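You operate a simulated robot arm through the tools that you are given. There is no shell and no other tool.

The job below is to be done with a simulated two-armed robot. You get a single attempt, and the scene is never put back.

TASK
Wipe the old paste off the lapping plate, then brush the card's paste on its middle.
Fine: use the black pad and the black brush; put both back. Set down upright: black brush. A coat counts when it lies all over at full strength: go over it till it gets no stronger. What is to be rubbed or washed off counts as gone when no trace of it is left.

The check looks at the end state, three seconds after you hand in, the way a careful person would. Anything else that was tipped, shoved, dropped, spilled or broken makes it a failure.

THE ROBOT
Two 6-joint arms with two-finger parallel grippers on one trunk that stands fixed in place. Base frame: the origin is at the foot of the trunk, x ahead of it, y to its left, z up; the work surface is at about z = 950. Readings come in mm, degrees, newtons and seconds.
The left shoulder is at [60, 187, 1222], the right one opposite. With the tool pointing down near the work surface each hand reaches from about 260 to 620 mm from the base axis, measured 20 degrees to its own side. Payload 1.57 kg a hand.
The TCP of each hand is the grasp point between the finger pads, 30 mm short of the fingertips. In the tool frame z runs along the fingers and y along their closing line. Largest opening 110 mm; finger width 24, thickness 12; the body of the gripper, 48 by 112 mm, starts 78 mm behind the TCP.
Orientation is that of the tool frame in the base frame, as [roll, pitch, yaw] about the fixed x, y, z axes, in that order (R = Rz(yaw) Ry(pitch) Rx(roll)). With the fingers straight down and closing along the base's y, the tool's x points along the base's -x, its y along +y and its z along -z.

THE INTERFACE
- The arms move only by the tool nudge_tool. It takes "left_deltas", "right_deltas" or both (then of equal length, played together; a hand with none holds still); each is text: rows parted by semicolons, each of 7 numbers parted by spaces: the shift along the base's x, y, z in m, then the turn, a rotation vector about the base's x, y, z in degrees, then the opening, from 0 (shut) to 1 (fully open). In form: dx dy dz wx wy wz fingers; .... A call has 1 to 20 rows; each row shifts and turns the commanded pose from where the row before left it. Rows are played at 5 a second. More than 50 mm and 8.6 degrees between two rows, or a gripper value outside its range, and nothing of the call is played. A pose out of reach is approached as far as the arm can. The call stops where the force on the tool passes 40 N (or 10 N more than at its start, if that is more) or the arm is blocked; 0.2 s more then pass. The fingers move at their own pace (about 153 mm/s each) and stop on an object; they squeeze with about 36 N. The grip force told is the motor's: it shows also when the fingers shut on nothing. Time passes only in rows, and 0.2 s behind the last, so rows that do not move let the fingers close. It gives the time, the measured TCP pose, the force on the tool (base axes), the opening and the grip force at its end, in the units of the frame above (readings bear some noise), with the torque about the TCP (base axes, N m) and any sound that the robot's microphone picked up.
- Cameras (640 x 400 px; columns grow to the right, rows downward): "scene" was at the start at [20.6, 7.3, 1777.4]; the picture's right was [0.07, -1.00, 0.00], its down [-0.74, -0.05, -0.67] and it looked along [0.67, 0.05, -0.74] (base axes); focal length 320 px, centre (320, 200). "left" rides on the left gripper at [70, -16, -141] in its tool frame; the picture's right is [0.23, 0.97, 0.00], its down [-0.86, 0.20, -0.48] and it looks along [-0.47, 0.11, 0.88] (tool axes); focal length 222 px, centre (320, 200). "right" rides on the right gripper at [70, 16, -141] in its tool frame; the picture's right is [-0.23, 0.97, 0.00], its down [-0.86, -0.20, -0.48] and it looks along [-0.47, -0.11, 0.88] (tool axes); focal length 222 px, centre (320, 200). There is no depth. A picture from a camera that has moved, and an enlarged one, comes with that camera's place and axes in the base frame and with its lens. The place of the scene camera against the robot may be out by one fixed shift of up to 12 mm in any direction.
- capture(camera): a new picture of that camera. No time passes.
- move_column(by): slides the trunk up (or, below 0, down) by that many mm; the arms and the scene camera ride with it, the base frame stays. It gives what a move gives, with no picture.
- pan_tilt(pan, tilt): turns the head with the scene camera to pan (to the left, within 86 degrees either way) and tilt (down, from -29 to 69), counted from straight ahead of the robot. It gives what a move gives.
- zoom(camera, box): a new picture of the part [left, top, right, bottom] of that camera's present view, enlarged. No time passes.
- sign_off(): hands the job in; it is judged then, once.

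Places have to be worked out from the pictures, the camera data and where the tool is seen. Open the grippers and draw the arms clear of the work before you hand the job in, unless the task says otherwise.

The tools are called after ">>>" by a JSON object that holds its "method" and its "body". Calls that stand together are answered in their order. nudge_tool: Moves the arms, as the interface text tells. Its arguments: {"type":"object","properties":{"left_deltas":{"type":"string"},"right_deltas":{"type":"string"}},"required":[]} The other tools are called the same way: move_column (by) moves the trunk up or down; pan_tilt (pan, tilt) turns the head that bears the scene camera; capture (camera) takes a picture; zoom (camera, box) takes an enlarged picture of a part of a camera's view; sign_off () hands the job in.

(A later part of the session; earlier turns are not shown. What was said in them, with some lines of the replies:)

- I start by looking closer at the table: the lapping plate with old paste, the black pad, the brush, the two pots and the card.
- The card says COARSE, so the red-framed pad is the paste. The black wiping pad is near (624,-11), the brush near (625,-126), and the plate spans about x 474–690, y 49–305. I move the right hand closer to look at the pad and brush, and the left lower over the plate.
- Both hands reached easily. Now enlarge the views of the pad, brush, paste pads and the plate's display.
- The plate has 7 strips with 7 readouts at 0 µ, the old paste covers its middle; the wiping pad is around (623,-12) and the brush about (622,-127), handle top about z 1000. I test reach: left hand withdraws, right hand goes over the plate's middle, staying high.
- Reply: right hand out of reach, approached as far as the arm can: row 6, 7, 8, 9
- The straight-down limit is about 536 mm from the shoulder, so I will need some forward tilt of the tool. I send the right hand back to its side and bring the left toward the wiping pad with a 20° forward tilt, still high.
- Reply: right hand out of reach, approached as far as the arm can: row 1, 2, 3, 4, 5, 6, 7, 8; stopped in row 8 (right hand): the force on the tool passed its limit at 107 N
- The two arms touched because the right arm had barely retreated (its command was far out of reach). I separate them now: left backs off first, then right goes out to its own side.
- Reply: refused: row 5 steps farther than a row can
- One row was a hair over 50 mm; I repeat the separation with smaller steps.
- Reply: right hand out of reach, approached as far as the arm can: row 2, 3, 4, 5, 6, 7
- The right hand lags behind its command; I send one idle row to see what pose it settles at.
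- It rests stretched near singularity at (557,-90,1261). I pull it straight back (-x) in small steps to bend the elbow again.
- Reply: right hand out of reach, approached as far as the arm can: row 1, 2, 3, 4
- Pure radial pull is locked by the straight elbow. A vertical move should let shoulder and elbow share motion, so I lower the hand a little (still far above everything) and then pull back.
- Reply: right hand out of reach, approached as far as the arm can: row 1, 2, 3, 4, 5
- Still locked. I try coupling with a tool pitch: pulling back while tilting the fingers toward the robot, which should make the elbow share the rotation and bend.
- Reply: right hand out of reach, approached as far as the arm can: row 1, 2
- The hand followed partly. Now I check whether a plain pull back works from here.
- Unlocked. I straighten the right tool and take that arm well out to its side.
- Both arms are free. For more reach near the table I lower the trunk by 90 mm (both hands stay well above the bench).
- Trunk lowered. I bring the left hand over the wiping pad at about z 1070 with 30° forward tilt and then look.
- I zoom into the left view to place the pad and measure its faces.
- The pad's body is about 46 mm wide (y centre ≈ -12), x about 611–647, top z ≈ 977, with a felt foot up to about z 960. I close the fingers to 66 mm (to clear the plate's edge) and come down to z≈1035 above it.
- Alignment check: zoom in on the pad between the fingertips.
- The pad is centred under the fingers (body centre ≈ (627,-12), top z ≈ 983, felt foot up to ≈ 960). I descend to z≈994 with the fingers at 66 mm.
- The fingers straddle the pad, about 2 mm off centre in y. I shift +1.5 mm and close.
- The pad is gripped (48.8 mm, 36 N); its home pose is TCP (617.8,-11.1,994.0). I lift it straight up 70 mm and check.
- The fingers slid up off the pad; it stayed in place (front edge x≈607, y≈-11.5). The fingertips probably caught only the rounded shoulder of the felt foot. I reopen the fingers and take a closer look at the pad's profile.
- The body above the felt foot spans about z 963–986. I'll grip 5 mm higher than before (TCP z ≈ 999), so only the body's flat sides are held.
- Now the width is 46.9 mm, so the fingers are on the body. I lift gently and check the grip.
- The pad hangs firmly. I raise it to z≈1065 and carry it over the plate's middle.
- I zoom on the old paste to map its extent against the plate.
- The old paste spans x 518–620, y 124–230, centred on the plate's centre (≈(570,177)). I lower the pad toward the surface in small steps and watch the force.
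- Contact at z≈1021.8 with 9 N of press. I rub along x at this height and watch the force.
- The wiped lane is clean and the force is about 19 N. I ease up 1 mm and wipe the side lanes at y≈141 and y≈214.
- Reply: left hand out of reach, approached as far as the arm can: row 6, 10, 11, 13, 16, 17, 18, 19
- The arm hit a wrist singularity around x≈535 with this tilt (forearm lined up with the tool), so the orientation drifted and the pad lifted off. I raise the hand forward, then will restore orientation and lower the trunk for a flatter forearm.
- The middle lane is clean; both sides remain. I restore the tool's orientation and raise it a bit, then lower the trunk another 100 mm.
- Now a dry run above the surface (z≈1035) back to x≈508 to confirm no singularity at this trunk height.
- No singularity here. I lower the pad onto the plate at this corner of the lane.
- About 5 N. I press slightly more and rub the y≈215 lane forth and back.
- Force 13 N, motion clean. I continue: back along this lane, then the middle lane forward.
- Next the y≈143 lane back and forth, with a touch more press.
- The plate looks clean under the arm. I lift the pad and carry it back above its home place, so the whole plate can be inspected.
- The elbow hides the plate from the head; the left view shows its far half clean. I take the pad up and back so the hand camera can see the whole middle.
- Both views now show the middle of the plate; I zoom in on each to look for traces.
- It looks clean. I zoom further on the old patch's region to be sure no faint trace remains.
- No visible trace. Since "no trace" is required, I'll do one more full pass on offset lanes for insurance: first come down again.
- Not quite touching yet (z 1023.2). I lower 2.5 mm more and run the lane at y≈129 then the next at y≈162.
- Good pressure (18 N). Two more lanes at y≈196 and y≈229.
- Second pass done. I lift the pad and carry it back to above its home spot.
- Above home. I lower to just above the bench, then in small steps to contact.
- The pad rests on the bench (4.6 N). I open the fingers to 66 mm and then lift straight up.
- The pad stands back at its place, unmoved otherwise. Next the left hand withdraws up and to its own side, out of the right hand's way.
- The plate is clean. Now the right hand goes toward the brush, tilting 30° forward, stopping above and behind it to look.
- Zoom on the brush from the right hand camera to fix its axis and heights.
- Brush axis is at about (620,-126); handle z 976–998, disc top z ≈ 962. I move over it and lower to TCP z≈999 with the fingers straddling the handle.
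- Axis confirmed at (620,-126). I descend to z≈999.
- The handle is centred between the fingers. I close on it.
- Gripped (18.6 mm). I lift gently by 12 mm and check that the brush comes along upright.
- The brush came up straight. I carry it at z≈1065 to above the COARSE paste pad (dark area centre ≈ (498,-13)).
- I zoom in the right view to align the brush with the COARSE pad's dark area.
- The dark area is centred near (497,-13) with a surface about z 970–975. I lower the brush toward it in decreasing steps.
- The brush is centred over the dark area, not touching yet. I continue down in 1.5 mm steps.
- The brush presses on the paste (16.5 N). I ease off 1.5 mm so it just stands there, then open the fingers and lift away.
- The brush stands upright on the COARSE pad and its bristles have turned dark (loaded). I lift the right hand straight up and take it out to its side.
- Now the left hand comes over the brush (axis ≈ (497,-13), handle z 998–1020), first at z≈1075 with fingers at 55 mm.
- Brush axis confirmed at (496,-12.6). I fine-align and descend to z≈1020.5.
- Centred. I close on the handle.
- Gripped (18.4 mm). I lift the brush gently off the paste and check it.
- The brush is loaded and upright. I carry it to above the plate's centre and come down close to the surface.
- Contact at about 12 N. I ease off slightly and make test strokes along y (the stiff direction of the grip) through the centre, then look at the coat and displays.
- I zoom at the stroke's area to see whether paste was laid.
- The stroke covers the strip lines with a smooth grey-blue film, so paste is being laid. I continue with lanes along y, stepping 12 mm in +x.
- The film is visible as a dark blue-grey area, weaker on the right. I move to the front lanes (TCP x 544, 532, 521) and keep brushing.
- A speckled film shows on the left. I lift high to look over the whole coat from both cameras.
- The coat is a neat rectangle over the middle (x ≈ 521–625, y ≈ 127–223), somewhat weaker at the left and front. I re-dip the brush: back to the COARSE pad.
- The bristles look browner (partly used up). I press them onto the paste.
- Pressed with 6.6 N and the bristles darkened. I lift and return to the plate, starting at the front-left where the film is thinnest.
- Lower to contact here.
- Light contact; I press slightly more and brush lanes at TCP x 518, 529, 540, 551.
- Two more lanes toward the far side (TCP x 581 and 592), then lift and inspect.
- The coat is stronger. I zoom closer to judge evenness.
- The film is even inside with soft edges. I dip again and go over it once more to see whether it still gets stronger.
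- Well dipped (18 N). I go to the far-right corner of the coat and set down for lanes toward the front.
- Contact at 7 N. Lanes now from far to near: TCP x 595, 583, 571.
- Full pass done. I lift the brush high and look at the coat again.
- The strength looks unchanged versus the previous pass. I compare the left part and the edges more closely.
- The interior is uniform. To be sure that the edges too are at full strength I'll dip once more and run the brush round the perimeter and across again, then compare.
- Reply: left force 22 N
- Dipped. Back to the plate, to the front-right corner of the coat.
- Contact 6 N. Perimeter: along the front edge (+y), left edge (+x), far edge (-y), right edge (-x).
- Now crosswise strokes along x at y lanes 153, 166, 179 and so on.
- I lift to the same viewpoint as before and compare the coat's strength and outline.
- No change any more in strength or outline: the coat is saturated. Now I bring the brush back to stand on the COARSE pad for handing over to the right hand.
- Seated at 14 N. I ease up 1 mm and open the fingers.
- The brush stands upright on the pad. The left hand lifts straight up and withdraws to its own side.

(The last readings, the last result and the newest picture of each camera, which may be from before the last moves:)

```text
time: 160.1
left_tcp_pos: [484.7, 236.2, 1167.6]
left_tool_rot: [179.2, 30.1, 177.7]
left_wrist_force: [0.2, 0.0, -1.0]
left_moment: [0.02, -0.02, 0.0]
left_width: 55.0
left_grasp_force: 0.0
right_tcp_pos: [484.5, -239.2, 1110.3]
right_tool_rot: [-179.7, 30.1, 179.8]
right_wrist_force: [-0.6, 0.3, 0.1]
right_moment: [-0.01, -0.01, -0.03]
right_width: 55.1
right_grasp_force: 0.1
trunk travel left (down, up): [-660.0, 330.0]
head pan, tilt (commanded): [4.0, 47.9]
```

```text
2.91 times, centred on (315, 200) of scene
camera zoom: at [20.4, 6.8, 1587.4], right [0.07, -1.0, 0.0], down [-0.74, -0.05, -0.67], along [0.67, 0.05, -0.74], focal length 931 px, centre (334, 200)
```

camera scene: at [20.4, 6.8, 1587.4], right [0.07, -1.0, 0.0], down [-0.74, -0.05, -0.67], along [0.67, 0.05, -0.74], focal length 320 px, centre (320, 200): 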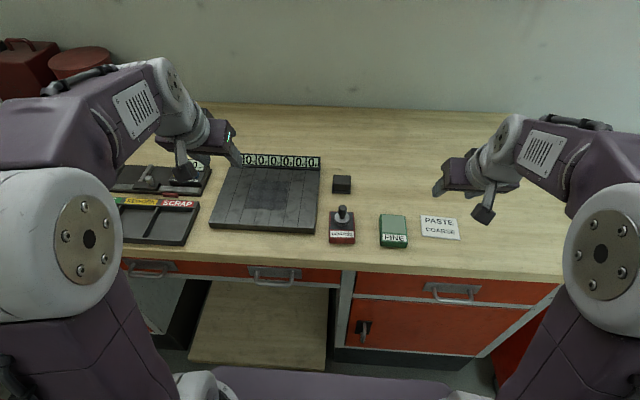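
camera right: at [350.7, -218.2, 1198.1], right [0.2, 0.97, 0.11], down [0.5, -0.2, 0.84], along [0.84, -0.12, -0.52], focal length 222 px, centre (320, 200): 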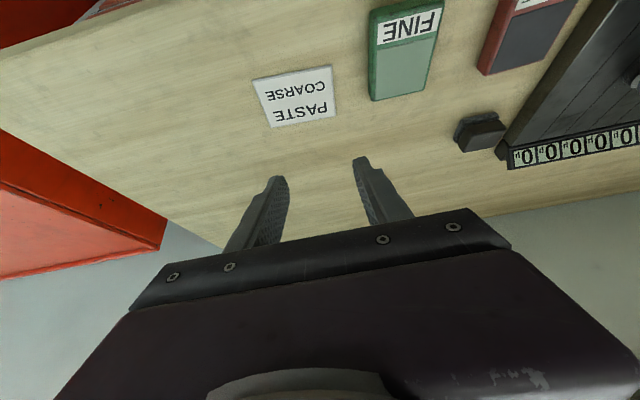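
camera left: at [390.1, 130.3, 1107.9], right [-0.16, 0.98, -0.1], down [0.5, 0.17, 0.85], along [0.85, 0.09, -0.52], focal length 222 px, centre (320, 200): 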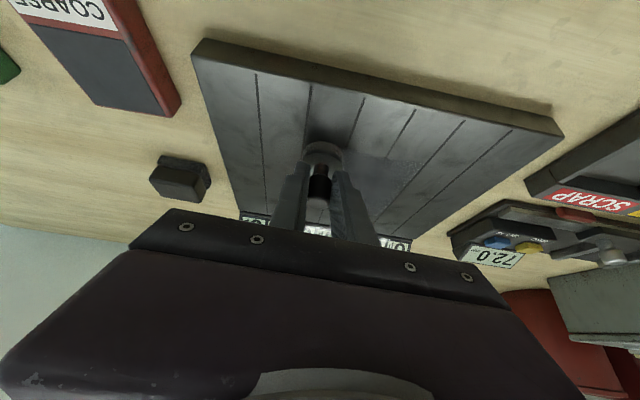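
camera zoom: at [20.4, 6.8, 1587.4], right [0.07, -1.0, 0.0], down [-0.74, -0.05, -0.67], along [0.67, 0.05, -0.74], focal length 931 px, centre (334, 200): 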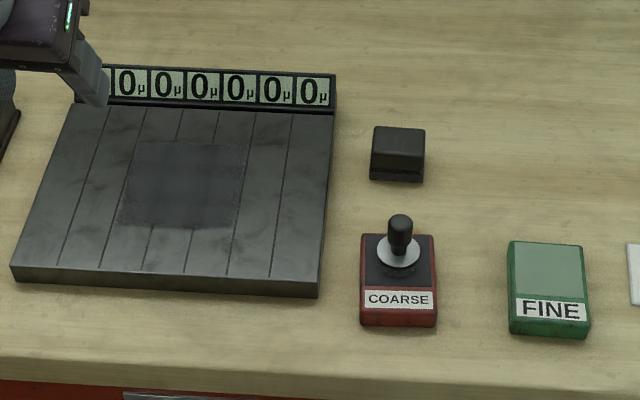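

Next the right hand moves over the brush at z≈1078 and I check alignment.

>>> {"method": "nudge_tool", "body": {"right_deltas": "0 0.045 -0.006 0 0 0 0.5; 0 0.045 -0.006 0 0 0 0.5; 0 0.045 -0.006 0 0 0 0.5; 0 0.045 -0.006 0 0 0 0.5; 0 0.045 -0.006 0 0 0 0.5; 0 0 0 0 0 0 0.5"}}

>>> {"method": "zoom", "body": {"camera": "right", "box": [220, 60, 420, 200]}}

```text
time: 161.5
left_tcp_pos: [485.7, 234.8, 1167.6]
left_tool_rot: [179.1, 30.1, 177.6]
left_wrist_force: [0.4, 0.4, 0.2]
left_moment: [0.04, -0.03, 0.03]
left_width: 54.8
left_grasp_force: 0.0
right_tcp_pos: [484.4, -14.0, 1079.4]
right_tool_rot: [-179.7, 30.0, 179.7]
right_wrist_force: [-1.0, -0.1, 0.0]
right_moment: [0.0, -0.03, 0.0]
right_width: 55.1
right_grasp_force: 0.0
trunk travel left (down, up): [-660.0, 330.0]
head pan, tilt (commanded): [4.0, 47.9]
```

```text
2.86 times, centred on (320, 130) of right
camera zoom: at [352.4, 6.0, 1167.1], right [0.2, 0.97, 0.11], down [0.5, -0.2, 0.84], along [0.84, -0.12, -0.53], focal length 635 px, centre (320, 400)
```

zoom: 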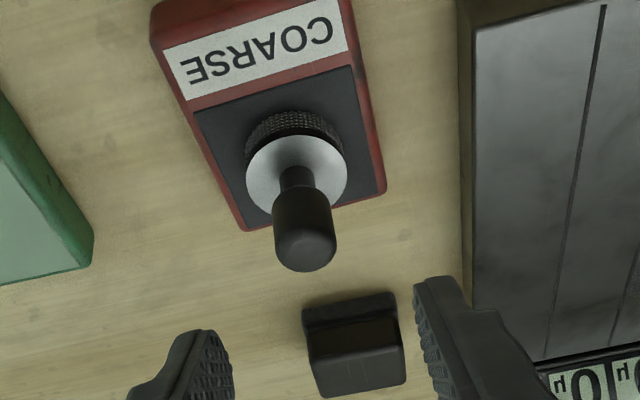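

Brush axis at (498,-12), upright. I align and descend to z≈1020.

>>> {"method": "nudge_tool", "body": {"right_deltas": "0.0013 0.0018 -0.015 0 0 0 0.5; 0 0 -0.015 0 0 0 0.5; 0 0 -0.015 0 0 0 0.5; 0 0 -0.014 0 0 0 0.5; 0 0 0 0 0 0 0.5"}}

>>> {"method": "zoom", "body": {"camera": "right", "box": [220, 80, 420, 220]}}

```text
time: 162.7
left_tcp_pos: [485.2, 235.2, 1165.8]
left_tool_rot: [179.3, 30.1, 177.7]
left_wrist_force: [0.1, -0.4, 0.8]
left_moment: [-0.02, 0.02, 0.0]
left_width: 55.3
left_grasp_force: 0.1
right_tcp_pos: [486.2, -12.6, 1021.2]
right_tool_rot: [-179.6, 30.1, 179.7]
right_wrist_force: [0.1, 0.0, 0.6]
right_moment: [0.03, 0.02, 0.02]
right_width: 55.2
right_grasp_force: 0.1
trunk travel left (down, up): [-660.0, 330.0]
head pan, tilt (commanded): [4.0, 47.9]
```

```text
2.86 times, centred on (320, 150) of right
camera zoom: at [354.1, 7.6, 1108.6], right [0.2, 0.97, 0.11], down [0.5, -0.2, 0.84], along [0.84, -0.12, -0.53], focal length 635 px, centre (320, 343)
```

zoom: 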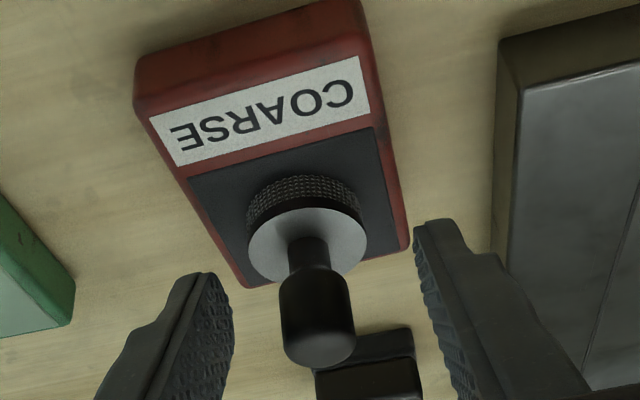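

Aligned. I lower 0.8 mm and close on the handle.

>>> {"method": "nudge_tool", "body": {"right_deltas": "0 0 -0.0008 0 0 0 0.5; 0 0 0 0 0 0 0.35; 0 0 0 0 0 0 0.25; 0 0 0 0 0 0 0; 0 0 0 0 0 0 0; 0 0 0 0 0 0 0"}}

>>> {"method": "nudge_tool", "body": {"right_deltas": "0 0 0.002 0 0 0 0; 0 0 0.004 0 0 0 0; 0 0 0.015 0 0 0 0; 0 0 0.03 0 0 0 0; 0 0 0 0 0 0 0"}}

>>> {"method": "zoom", "body": {"camera": "right", "box": [220, 60, 420, 200]}}

```text
time: 164.1
left_tcp_pos: [484.8, 235.4, 1167.6]
left_tool_rot: [179.3, 30.1, 177.7]
left_wrist_force: [0.3, 0.3, 0.6]
left_moment: [-0.01, 0.02, 0.0]
left_width: 54.7
left_grasp_force: 0.0
right_tcp_pos: [486.6, -10.5, 1019.3]
right_tool_rot: [-179.5, 30.1, 179.6]
right_wrist_force: [0.8, 0.1, 0.2]
right_moment: [-0.01, 0.0, 0.02]
right_width: 18.4
right_grasp_force: 32.4
trunk travel left (down, up): [-660.0, 330.0]
head pan, tilt (commanded): [4.0, 47.9]
```

```text
time: 165.3
left_tcp_pos: [485.9, 235.3, 1167.1]
left_tool_rot: [179.3, 30.2, 177.7]
left_wrist_force: [-0.5, 0.6, 0.2]
left_moment: [0.01, 0.01, 0.05]
left_width: 54.8
left_grasp_force: 0.1
right_tcp_pos: [486.8, -10.7, 1072.1]
right_tool_rot: [-179.8, 30.1, 179.8]
right_wrist_force: [-0.8, -0.4, -1.4]
right_moment: [0.02, 0.03, -0.01]
right_width: 18.5
right_grasp_force: 33.2
trunk travel left (down, up): [-660.0, 330.0]
head pan, tilt (commanded): [4.0, 47.9]
```

```text
2.86 times, centred on (320, 130) of right
camera zoom: at [354.7, 7.5, 1159.3], right [0.2, 0.97, 0.11], down [0.5, -0.2, 0.84], along [0.84, -0.12, -0.53], focal length 635 px, centre (320, 400)
```

zoom: 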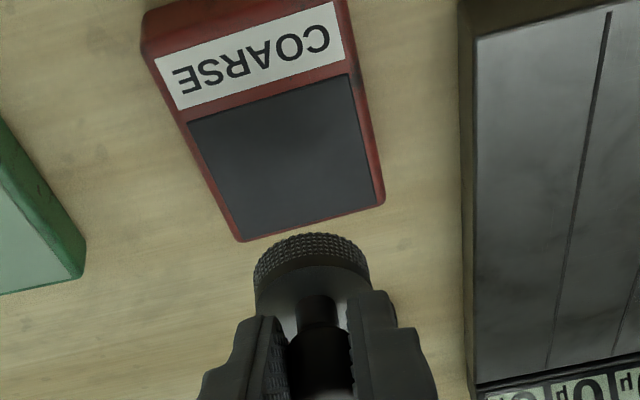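

The brush is held again. I carry it back above its home place (axis (620,-126)).

>>> {"method": "nudge_tool", "body": {"right_deltas": "0.0242 -0.0231 0 0 0 0 0; 0.0242 -0.0231 0 0 0 0 0; 0.0242 -0.0231 0 0 0 0 0; 0.0242 -0.0231 0 0 0 0 0; 0.0242 -0.0231 0 0 0 0 0; 0 0 -0.02 0 0 0 0; 0 0 -0.02 0 0 0 0; 0 0 -0.02 0 0 0 0; 0 0 0 0 0 0 0"}}

>>> {"method": "zoom", "body": {"camera": "right", "box": [220, 80, 420, 220]}}

>>> {"method": "zoom", "body": {"camera": "scene", "box": [320, 140, 460, 240]}}

```text
time: 167.3
left_tcp_pos: [484.8, 235.9, 1166.4]
left_tool_rot: [179.2, 30.1, 177.7]
left_wrist_force: [-0.4, -0.7, 0.3]
left_moment: [0.0, -0.04, -0.01]
left_width: 55.1
left_grasp_force: 0.1
right_tcp_pos: [605.9, -126.5, 1011.1]
right_tool_rot: [-179.6, 30.1, 179.7]
right_wrist_force: [-0.4, 0.2, 0.1]
right_moment: [0.01, 0.04, -0.01]
right_width: 18.3
right_grasp_force: 33.1
trunk travel left (down, up): [-660.0, 330.0]
head pan, tilt (commanded): [4.0, 47.9]
```

```text
2.86 times, centred on (320, 150) of right
camera zoom: at [474.6, -108.5, 1098.7], right [0.2, 0.97, 0.11], down [0.5, -0.2, 0.84], along [0.84, -0.12, -0.53], focal length 635 px, centre (320, 343)
```

zoom: 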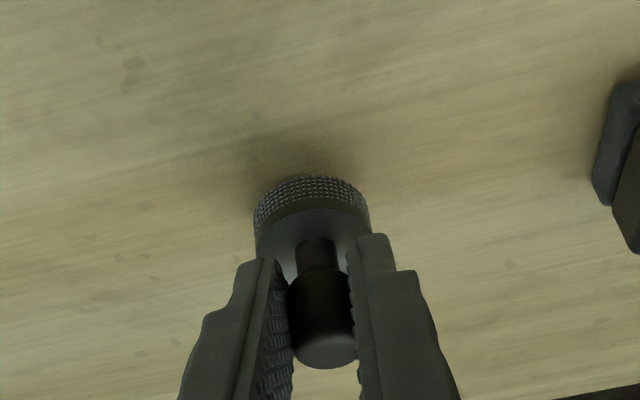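

```text
4.00 times, centred on (390, 190) of scene
camera zoom: at [20.2, 7.5, 1587.4], right [0.07, -1.0, 0.0], down [-0.74, -0.05, -0.67], along [0.67, 0.05, -0.74], focal length 1280 px, centre (40, 240)
```

zoom: 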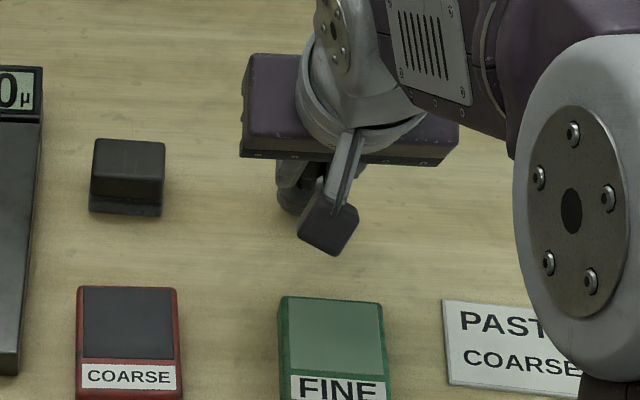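

Slight x correction (+2 mm) and descend gently to the bench.

>>> {"method": "nudge_tool", "body": {"right_deltas": "0.002 0.0005 -0.006 0 0 0 0; 0 0 -0.003 0 0 0 0; 0 0 -0.0015 0 0 0 0; 0 0 -0.001 0 0 0 0; 0 0 0 0 0 0 0"}}

```text
time: 168.5
left_tcp_pos: [485.4, 236.2, 1167.3]
left_tool_rot: [179.3, 30.1, 177.7]
left_wrist_force: [-0.5, -1.4, 0.6]
left_moment: [-0.01, 0.04, -0.01]
left_width: 55.2
left_grasp_force: 0.0
right_tcp_pos: [609.2, -125.2, 999.3]
right_tool_rot: [-179.6, 30.1, 179.7]
right_wrist_force: [-0.3, 0.8, 0.0]
right_moment: [0.02, 0.03, 0.0]
right_width: 18.6
right_grasp_force: 33.0
trunk travel left (down, up): [-660.0, 330.0]
head pan, tilt (commanded): [4.0, 47.9]
```

>>> {"method": "nudge_tool", "body": {"right_deltas": "0 0 -0.001 0 0 0 0; 0 0 -0.001 0 0 0 0; 0 0 0 0 0 0 0"}}

```text
time: 169.3
left_tcp_pos: [484.1, 235.8, 1166.5]
left_tool_rot: [179.3, 30.2, 177.7]
left_wrist_force: [0.6, -0.6, -0.1]
left_moment: [0.0, -0.01, 0.04]
left_width: 54.9
left_grasp_force: 0.1
right_tcp_pos: [609.5, -126.5, 998.1]
right_tool_rot: [-179.6, 30.2, 179.7]
right_wrist_force: [0.4, -0.6, 2.9]
right_moment: [0.04, -0.07, -0.01]
right_width: 18.3
right_grasp_force: 32.8
trunk travel left (down, up): [-660.0, 330.0]
head pan, tilt (commanded): [4.0, 47.9]
```

The brush touches the bench (3 N). I seat it half a millimetre more and open the fingers.

>>> {"method": "nudge_tool", "body": {"right_deltas": "0 0 -0.0005 0 0 0 0; 0 0 0 0 0 0 0; 0 0 0 0 0 0 0.25; 0 0 0 0 0 0 0.4; 0 0 0 0 0 0 0.5; 0 0 0 0 0 0 0.5"}}

>>> {"method": "zoom", "body": {"camera": "right", "box": [220, 80, 420, 220]}}

```text
time: 170.7
left_tcp_pos: [484.5, 236.5, 1166.3]
left_tool_rot: [179.3, 30.0, 177.7]
left_wrist_force: [0.3, 0.3, 0.7]
left_moment: [-0.03, -0.01, 0.01]
left_width: 55.1
left_grasp_force: 0.0
right_tcp_pos: [608.4, -127.6, 997.1]
right_tool_rot: [-179.6, 30.1, 179.7]
right_wrist_force: [-0.2, 0.9, 0.0]
right_moment: [-0.01, 0.0, -0.01]
right_width: 55.1
right_grasp_force: 0.1
trunk travel left (down, up): [-660.0, 330.0]
head pan, tilt (commanded): [4.0, 47.9]
```

```text
2.86 times, centred on (320, 150) of right
camera zoom: at [477.1, -107.9, 1084.7], right [0.2, 0.97, 0.11], down [0.5, -0.2, 0.84], along [0.84, -0.12, -0.53], focal length 635 px, centre (320, 343)
```

zoom: 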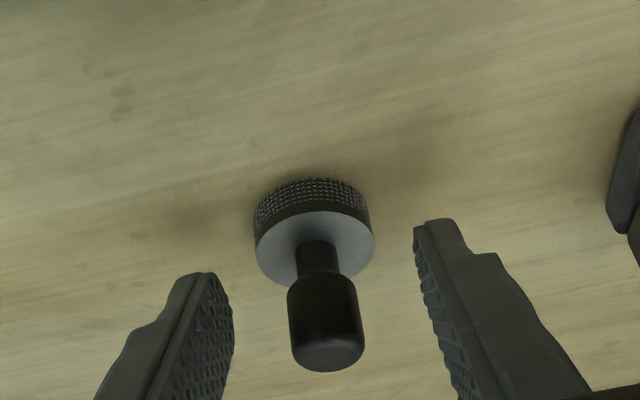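

The brush stands upright at its place. The right hand lifts straight up and withdraws.

>>> {"method": "nudge_tool", "body": {"right_deltas": "0 0 0.015 0 0 0 0.5; 0 0 0.03 0 0 0 0.5; 0 0 0.03 0 0 0 0.5; -0.02 0 0.025 0 0 0 0.5; -0.04 -0.015 0.01 0 0 0 0.5; -0.04 -0.02 0.01 0 0 0 0.5; -0.04 -0.02 0.01 0 0 0 0.5; -0.03 -0.02 0.01 0 0 0 0.8; 0 0 0 0 0 0 1; 0 0 0 0 0 0 1"}}

>>> {"method": "capture", "body": {"camera": "right"}}

>>> {"method": "capture", "body": {"camera": "scene"}}

>>> {"method": "zoom", "body": {"camera": "scene", "box": [320, 150, 480, 250]}}

```text
time: 172.9
left_tcp_pos: [485.1, 236.7, 1168.2]
left_tool_rot: [179.3, 30.1, 177.6]
left_wrist_force: [-0.1, 0.5, 0.0]
left_moment: [0.01, 0.01, 0.0]
left_width: 55.1
left_grasp_force: 0.2
right_tcp_pos: [438.6, -201.4, 1136.2]
right_tool_rot: [-179.6, 30.0, 179.7]
right_wrist_force: [-0.2, -0.1, -0.1]
right_moment: [-0.02, -0.03, 0.02]
right_width: 110.1
right_grasp_force: 0.1
trunk travel left (down, up): [-660.0, 330.0]
head pan, tilt (commanded): [4.0, 47.9]
```

```text
taken
camera right: at [306.5, -183.0, 1224.6], right [0.2, 0.97, 0.11], down [0.5, -0.2, 0.84], along [0.84, -0.12, -0.53], focal length 222 px, centre (320, 200)
```

right: 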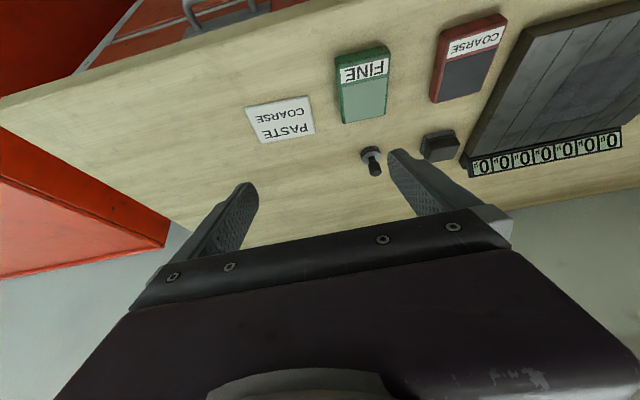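

```text
taken
camera scene: at [20.2, 7.3, 1587.4], right [0.07, -1.0, 0.0], down [-0.74, -0.05, -0.67], along [0.67, 0.05, -0.74], focal length 320 px, centre (320, 200)
```

scene: 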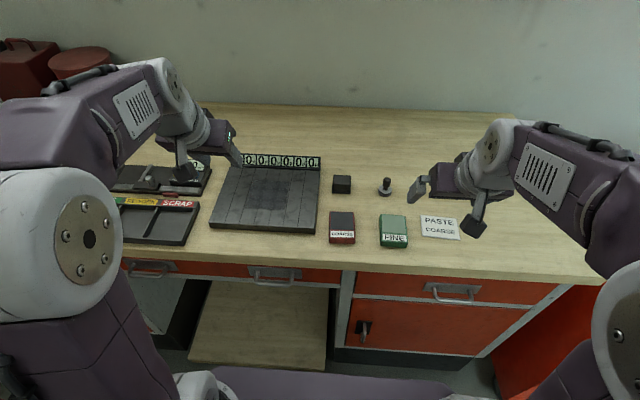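

```text
4.00 times, centred on (400, 200) of scene
camera zoom: at [20.2, 7.3, 1587.4], right [0.07, -1.0, 0.0], down [-0.74, -0.05, -0.67], along [0.67, 0.05, -0.74], focal length 1280 px, centre (0, 200)
```

zoom: 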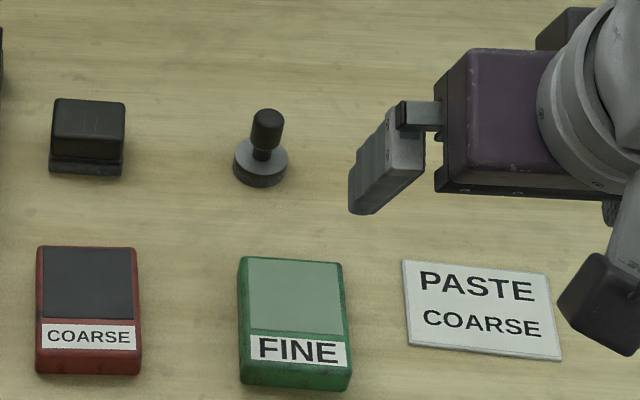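

All stands in order: brush upright at its place, wiping pad at its place, paste pads and card untouched. I open the left gripper and draw it back clear, then raise the trunk.

>>> {"method": "nudge_tool", "body": {"left_deltas": "-0.02 0.015 0.03 0 0 0 1; -0.02 0.015 0.03 0 0 0 1; -0.02 0.015 0.03 0 0 0 1; -0.015 0.015 0.01 0 0 0 1; 0 0 0 0 0 0 1"}}

>>> {"method": "move_column", "body": {"by": 120}}

>>> {"method": "capture", "body": {"camera": "scene"}}

>>> {"method": "zoom", "body": {"camera": "scene", "box": [190, 170, 350, 280]}}

>>> {"method": "zoom", "body": {"camera": "scene", "box": [300, 180, 460, 290]}}

```text
time: 174.1
left_tcp_pos: [409.9, 297.1, 1268.0]
left_tool_rot: [179.3, 30.2, 177.6]
left_wrist_force: [-0.8, 0.4, 0.2]
left_moment: [-0.01, 0.01, -0.02]
left_width: 110.0
left_grasp_force: 0.1
right_tcp_pos: [438.4, -202.1, 1137.4]
right_tool_rot: [-179.6, 30.1, 179.8]
right_wrist_force: [0.0, 0.4, 0.0]
right_moment: [-0.03, 0.0, 0.01]
right_width: 110.0
right_grasp_force: 0.1
trunk travel left (down, up): [-660.0, 330.0]
head pan, tilt (commanded): [4.0, 47.9]
```

```text
time: 175.6
left_tcp_pos: [411.3, 296.5, 1388.1]
left_tool_rot: [179.3, 30.0, 177.7]
left_wrist_force: [-0.2, -0.4, 0.2]
left_moment: [-0.01, 0.0, -0.02]
left_width: 110.0
left_grasp_force: 0.1
right_tcp_pos: [438.3, -202.7, 1255.8]
right_tool_rot: [-179.6, 30.1, 179.7]
right_wrist_force: [0.3, 0.1, -0.1]
right_moment: [-0.03, 0.0, 0.01]
right_width: 109.9
right_grasp_force: 0.1
trunk travel left (down, up): [-780.0, 210.0]
head pan, tilt (commanded): [4.0, 47.9]
```

```text
taken
camera scene: at [20.5, 7.3, 1707.4], right [0.07, -1.0, 0.0], down [-0.74, -0.05, -0.67], along [0.67, 0.05, -0.74], focal length 320 px, centre (320, 200)
```

scene: 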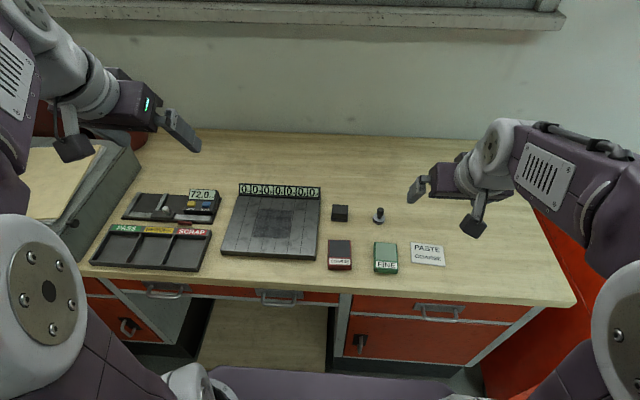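

```text
3.64 times, centred on (270, 225) of scene
camera zoom: at [20.5, 7.3, 1707.4], right [0.07, -1.0, 0.0], down [-0.74, -0.05, -0.67], along [0.67, 0.05, -0.74], focal length 1164 px, centre (502, 109)
```

zoom: 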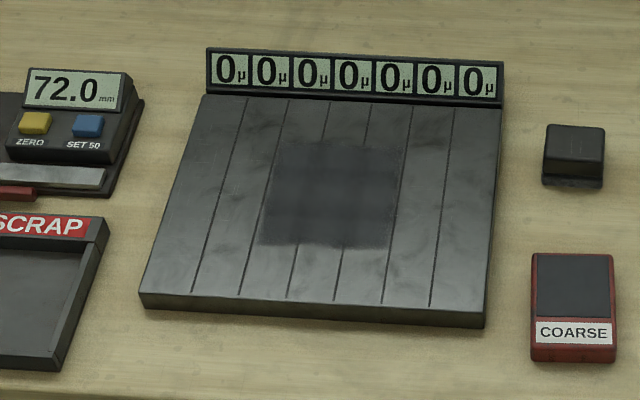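

```text
3.64 times, centred on (380, 235) of scene
camera zoom: at [20.5, 7.3, 1707.4], right [0.07, -1.0, 0.0], down [-0.74, -0.05, -0.67], along [0.67, 0.05, -0.74], focal length 1164 px, centre (102, 73)
```

zoom: 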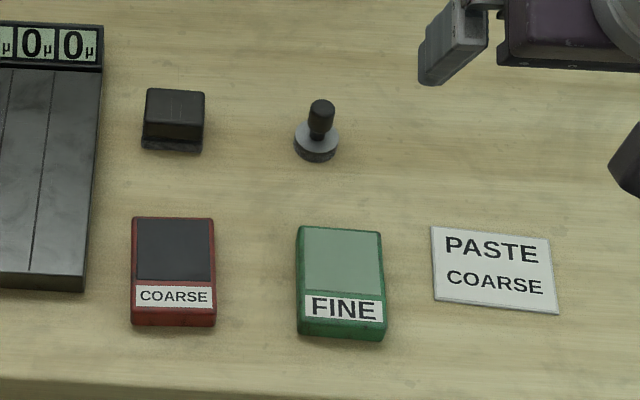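

With nothing overhead, I take one last close look at the coat's evenness.

>>> {"method": "zoom", "body": {"camera": "scene", "box": [240, 195, 320, 250]}}

```text
7.27 times, centred on (280, 222) of scene
camera zoom: at [20.5, 7.3, 1707.4], right [0.07, -1.0, 0.0], down [-0.74, -0.05, -0.67], along [0.67, 0.05, -0.74], focal length 2328 px, centre (611, 36)
```

zoom: 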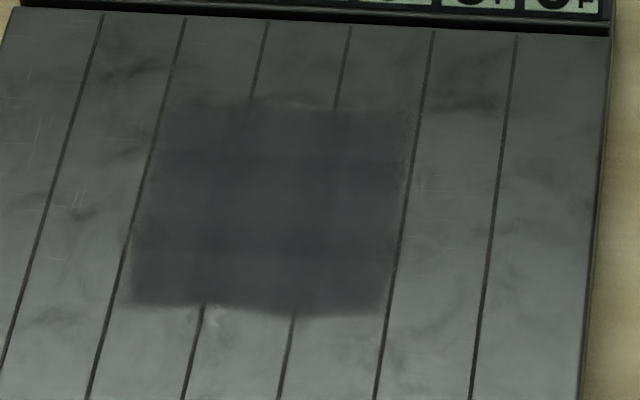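

The coat lies evenly over the plate's middle and did not change in the last pass. The old paste is gone, the pad and brush are back with the brush upright, and both grippers are open and clear. I hand the job in.

>>> {"method": "sign_off", "body": {}}

```text
The job is handed in.
```

I wiped the old paste off the lapping plate and brushed COARSE paste, as the card says, onto its middle. I then handed the job in.

- **Wiping:** The black pad went over the whole old patch twice. Zoomed views from the head and hand cameras after the first pass showed no trace, and the whole plate still looked clean after the second.
- **Coat:** The paste covers roughly a 100 mm square at the centre of the plate, about as large as the old patch was. I dipped and brushed four times. The last pass changed neither its strength nor its outline, so I took it as full strength.
- **Pad and brush:** The black pad is back within about 2 mm of where it started. The black brush stands upright at its original place. It still has paste on its bristles, because I set it on the COARSE pad to pass it between the hands.
- **Mishap:** Early on the two hands knocked together in the air, with a force of about 107 N. Nothing on the bench was touched, and I saw no effect afterwards.
- **End state:** The paste pads and the card look unmoved. Both grippers are open and the arms are drawn clear.
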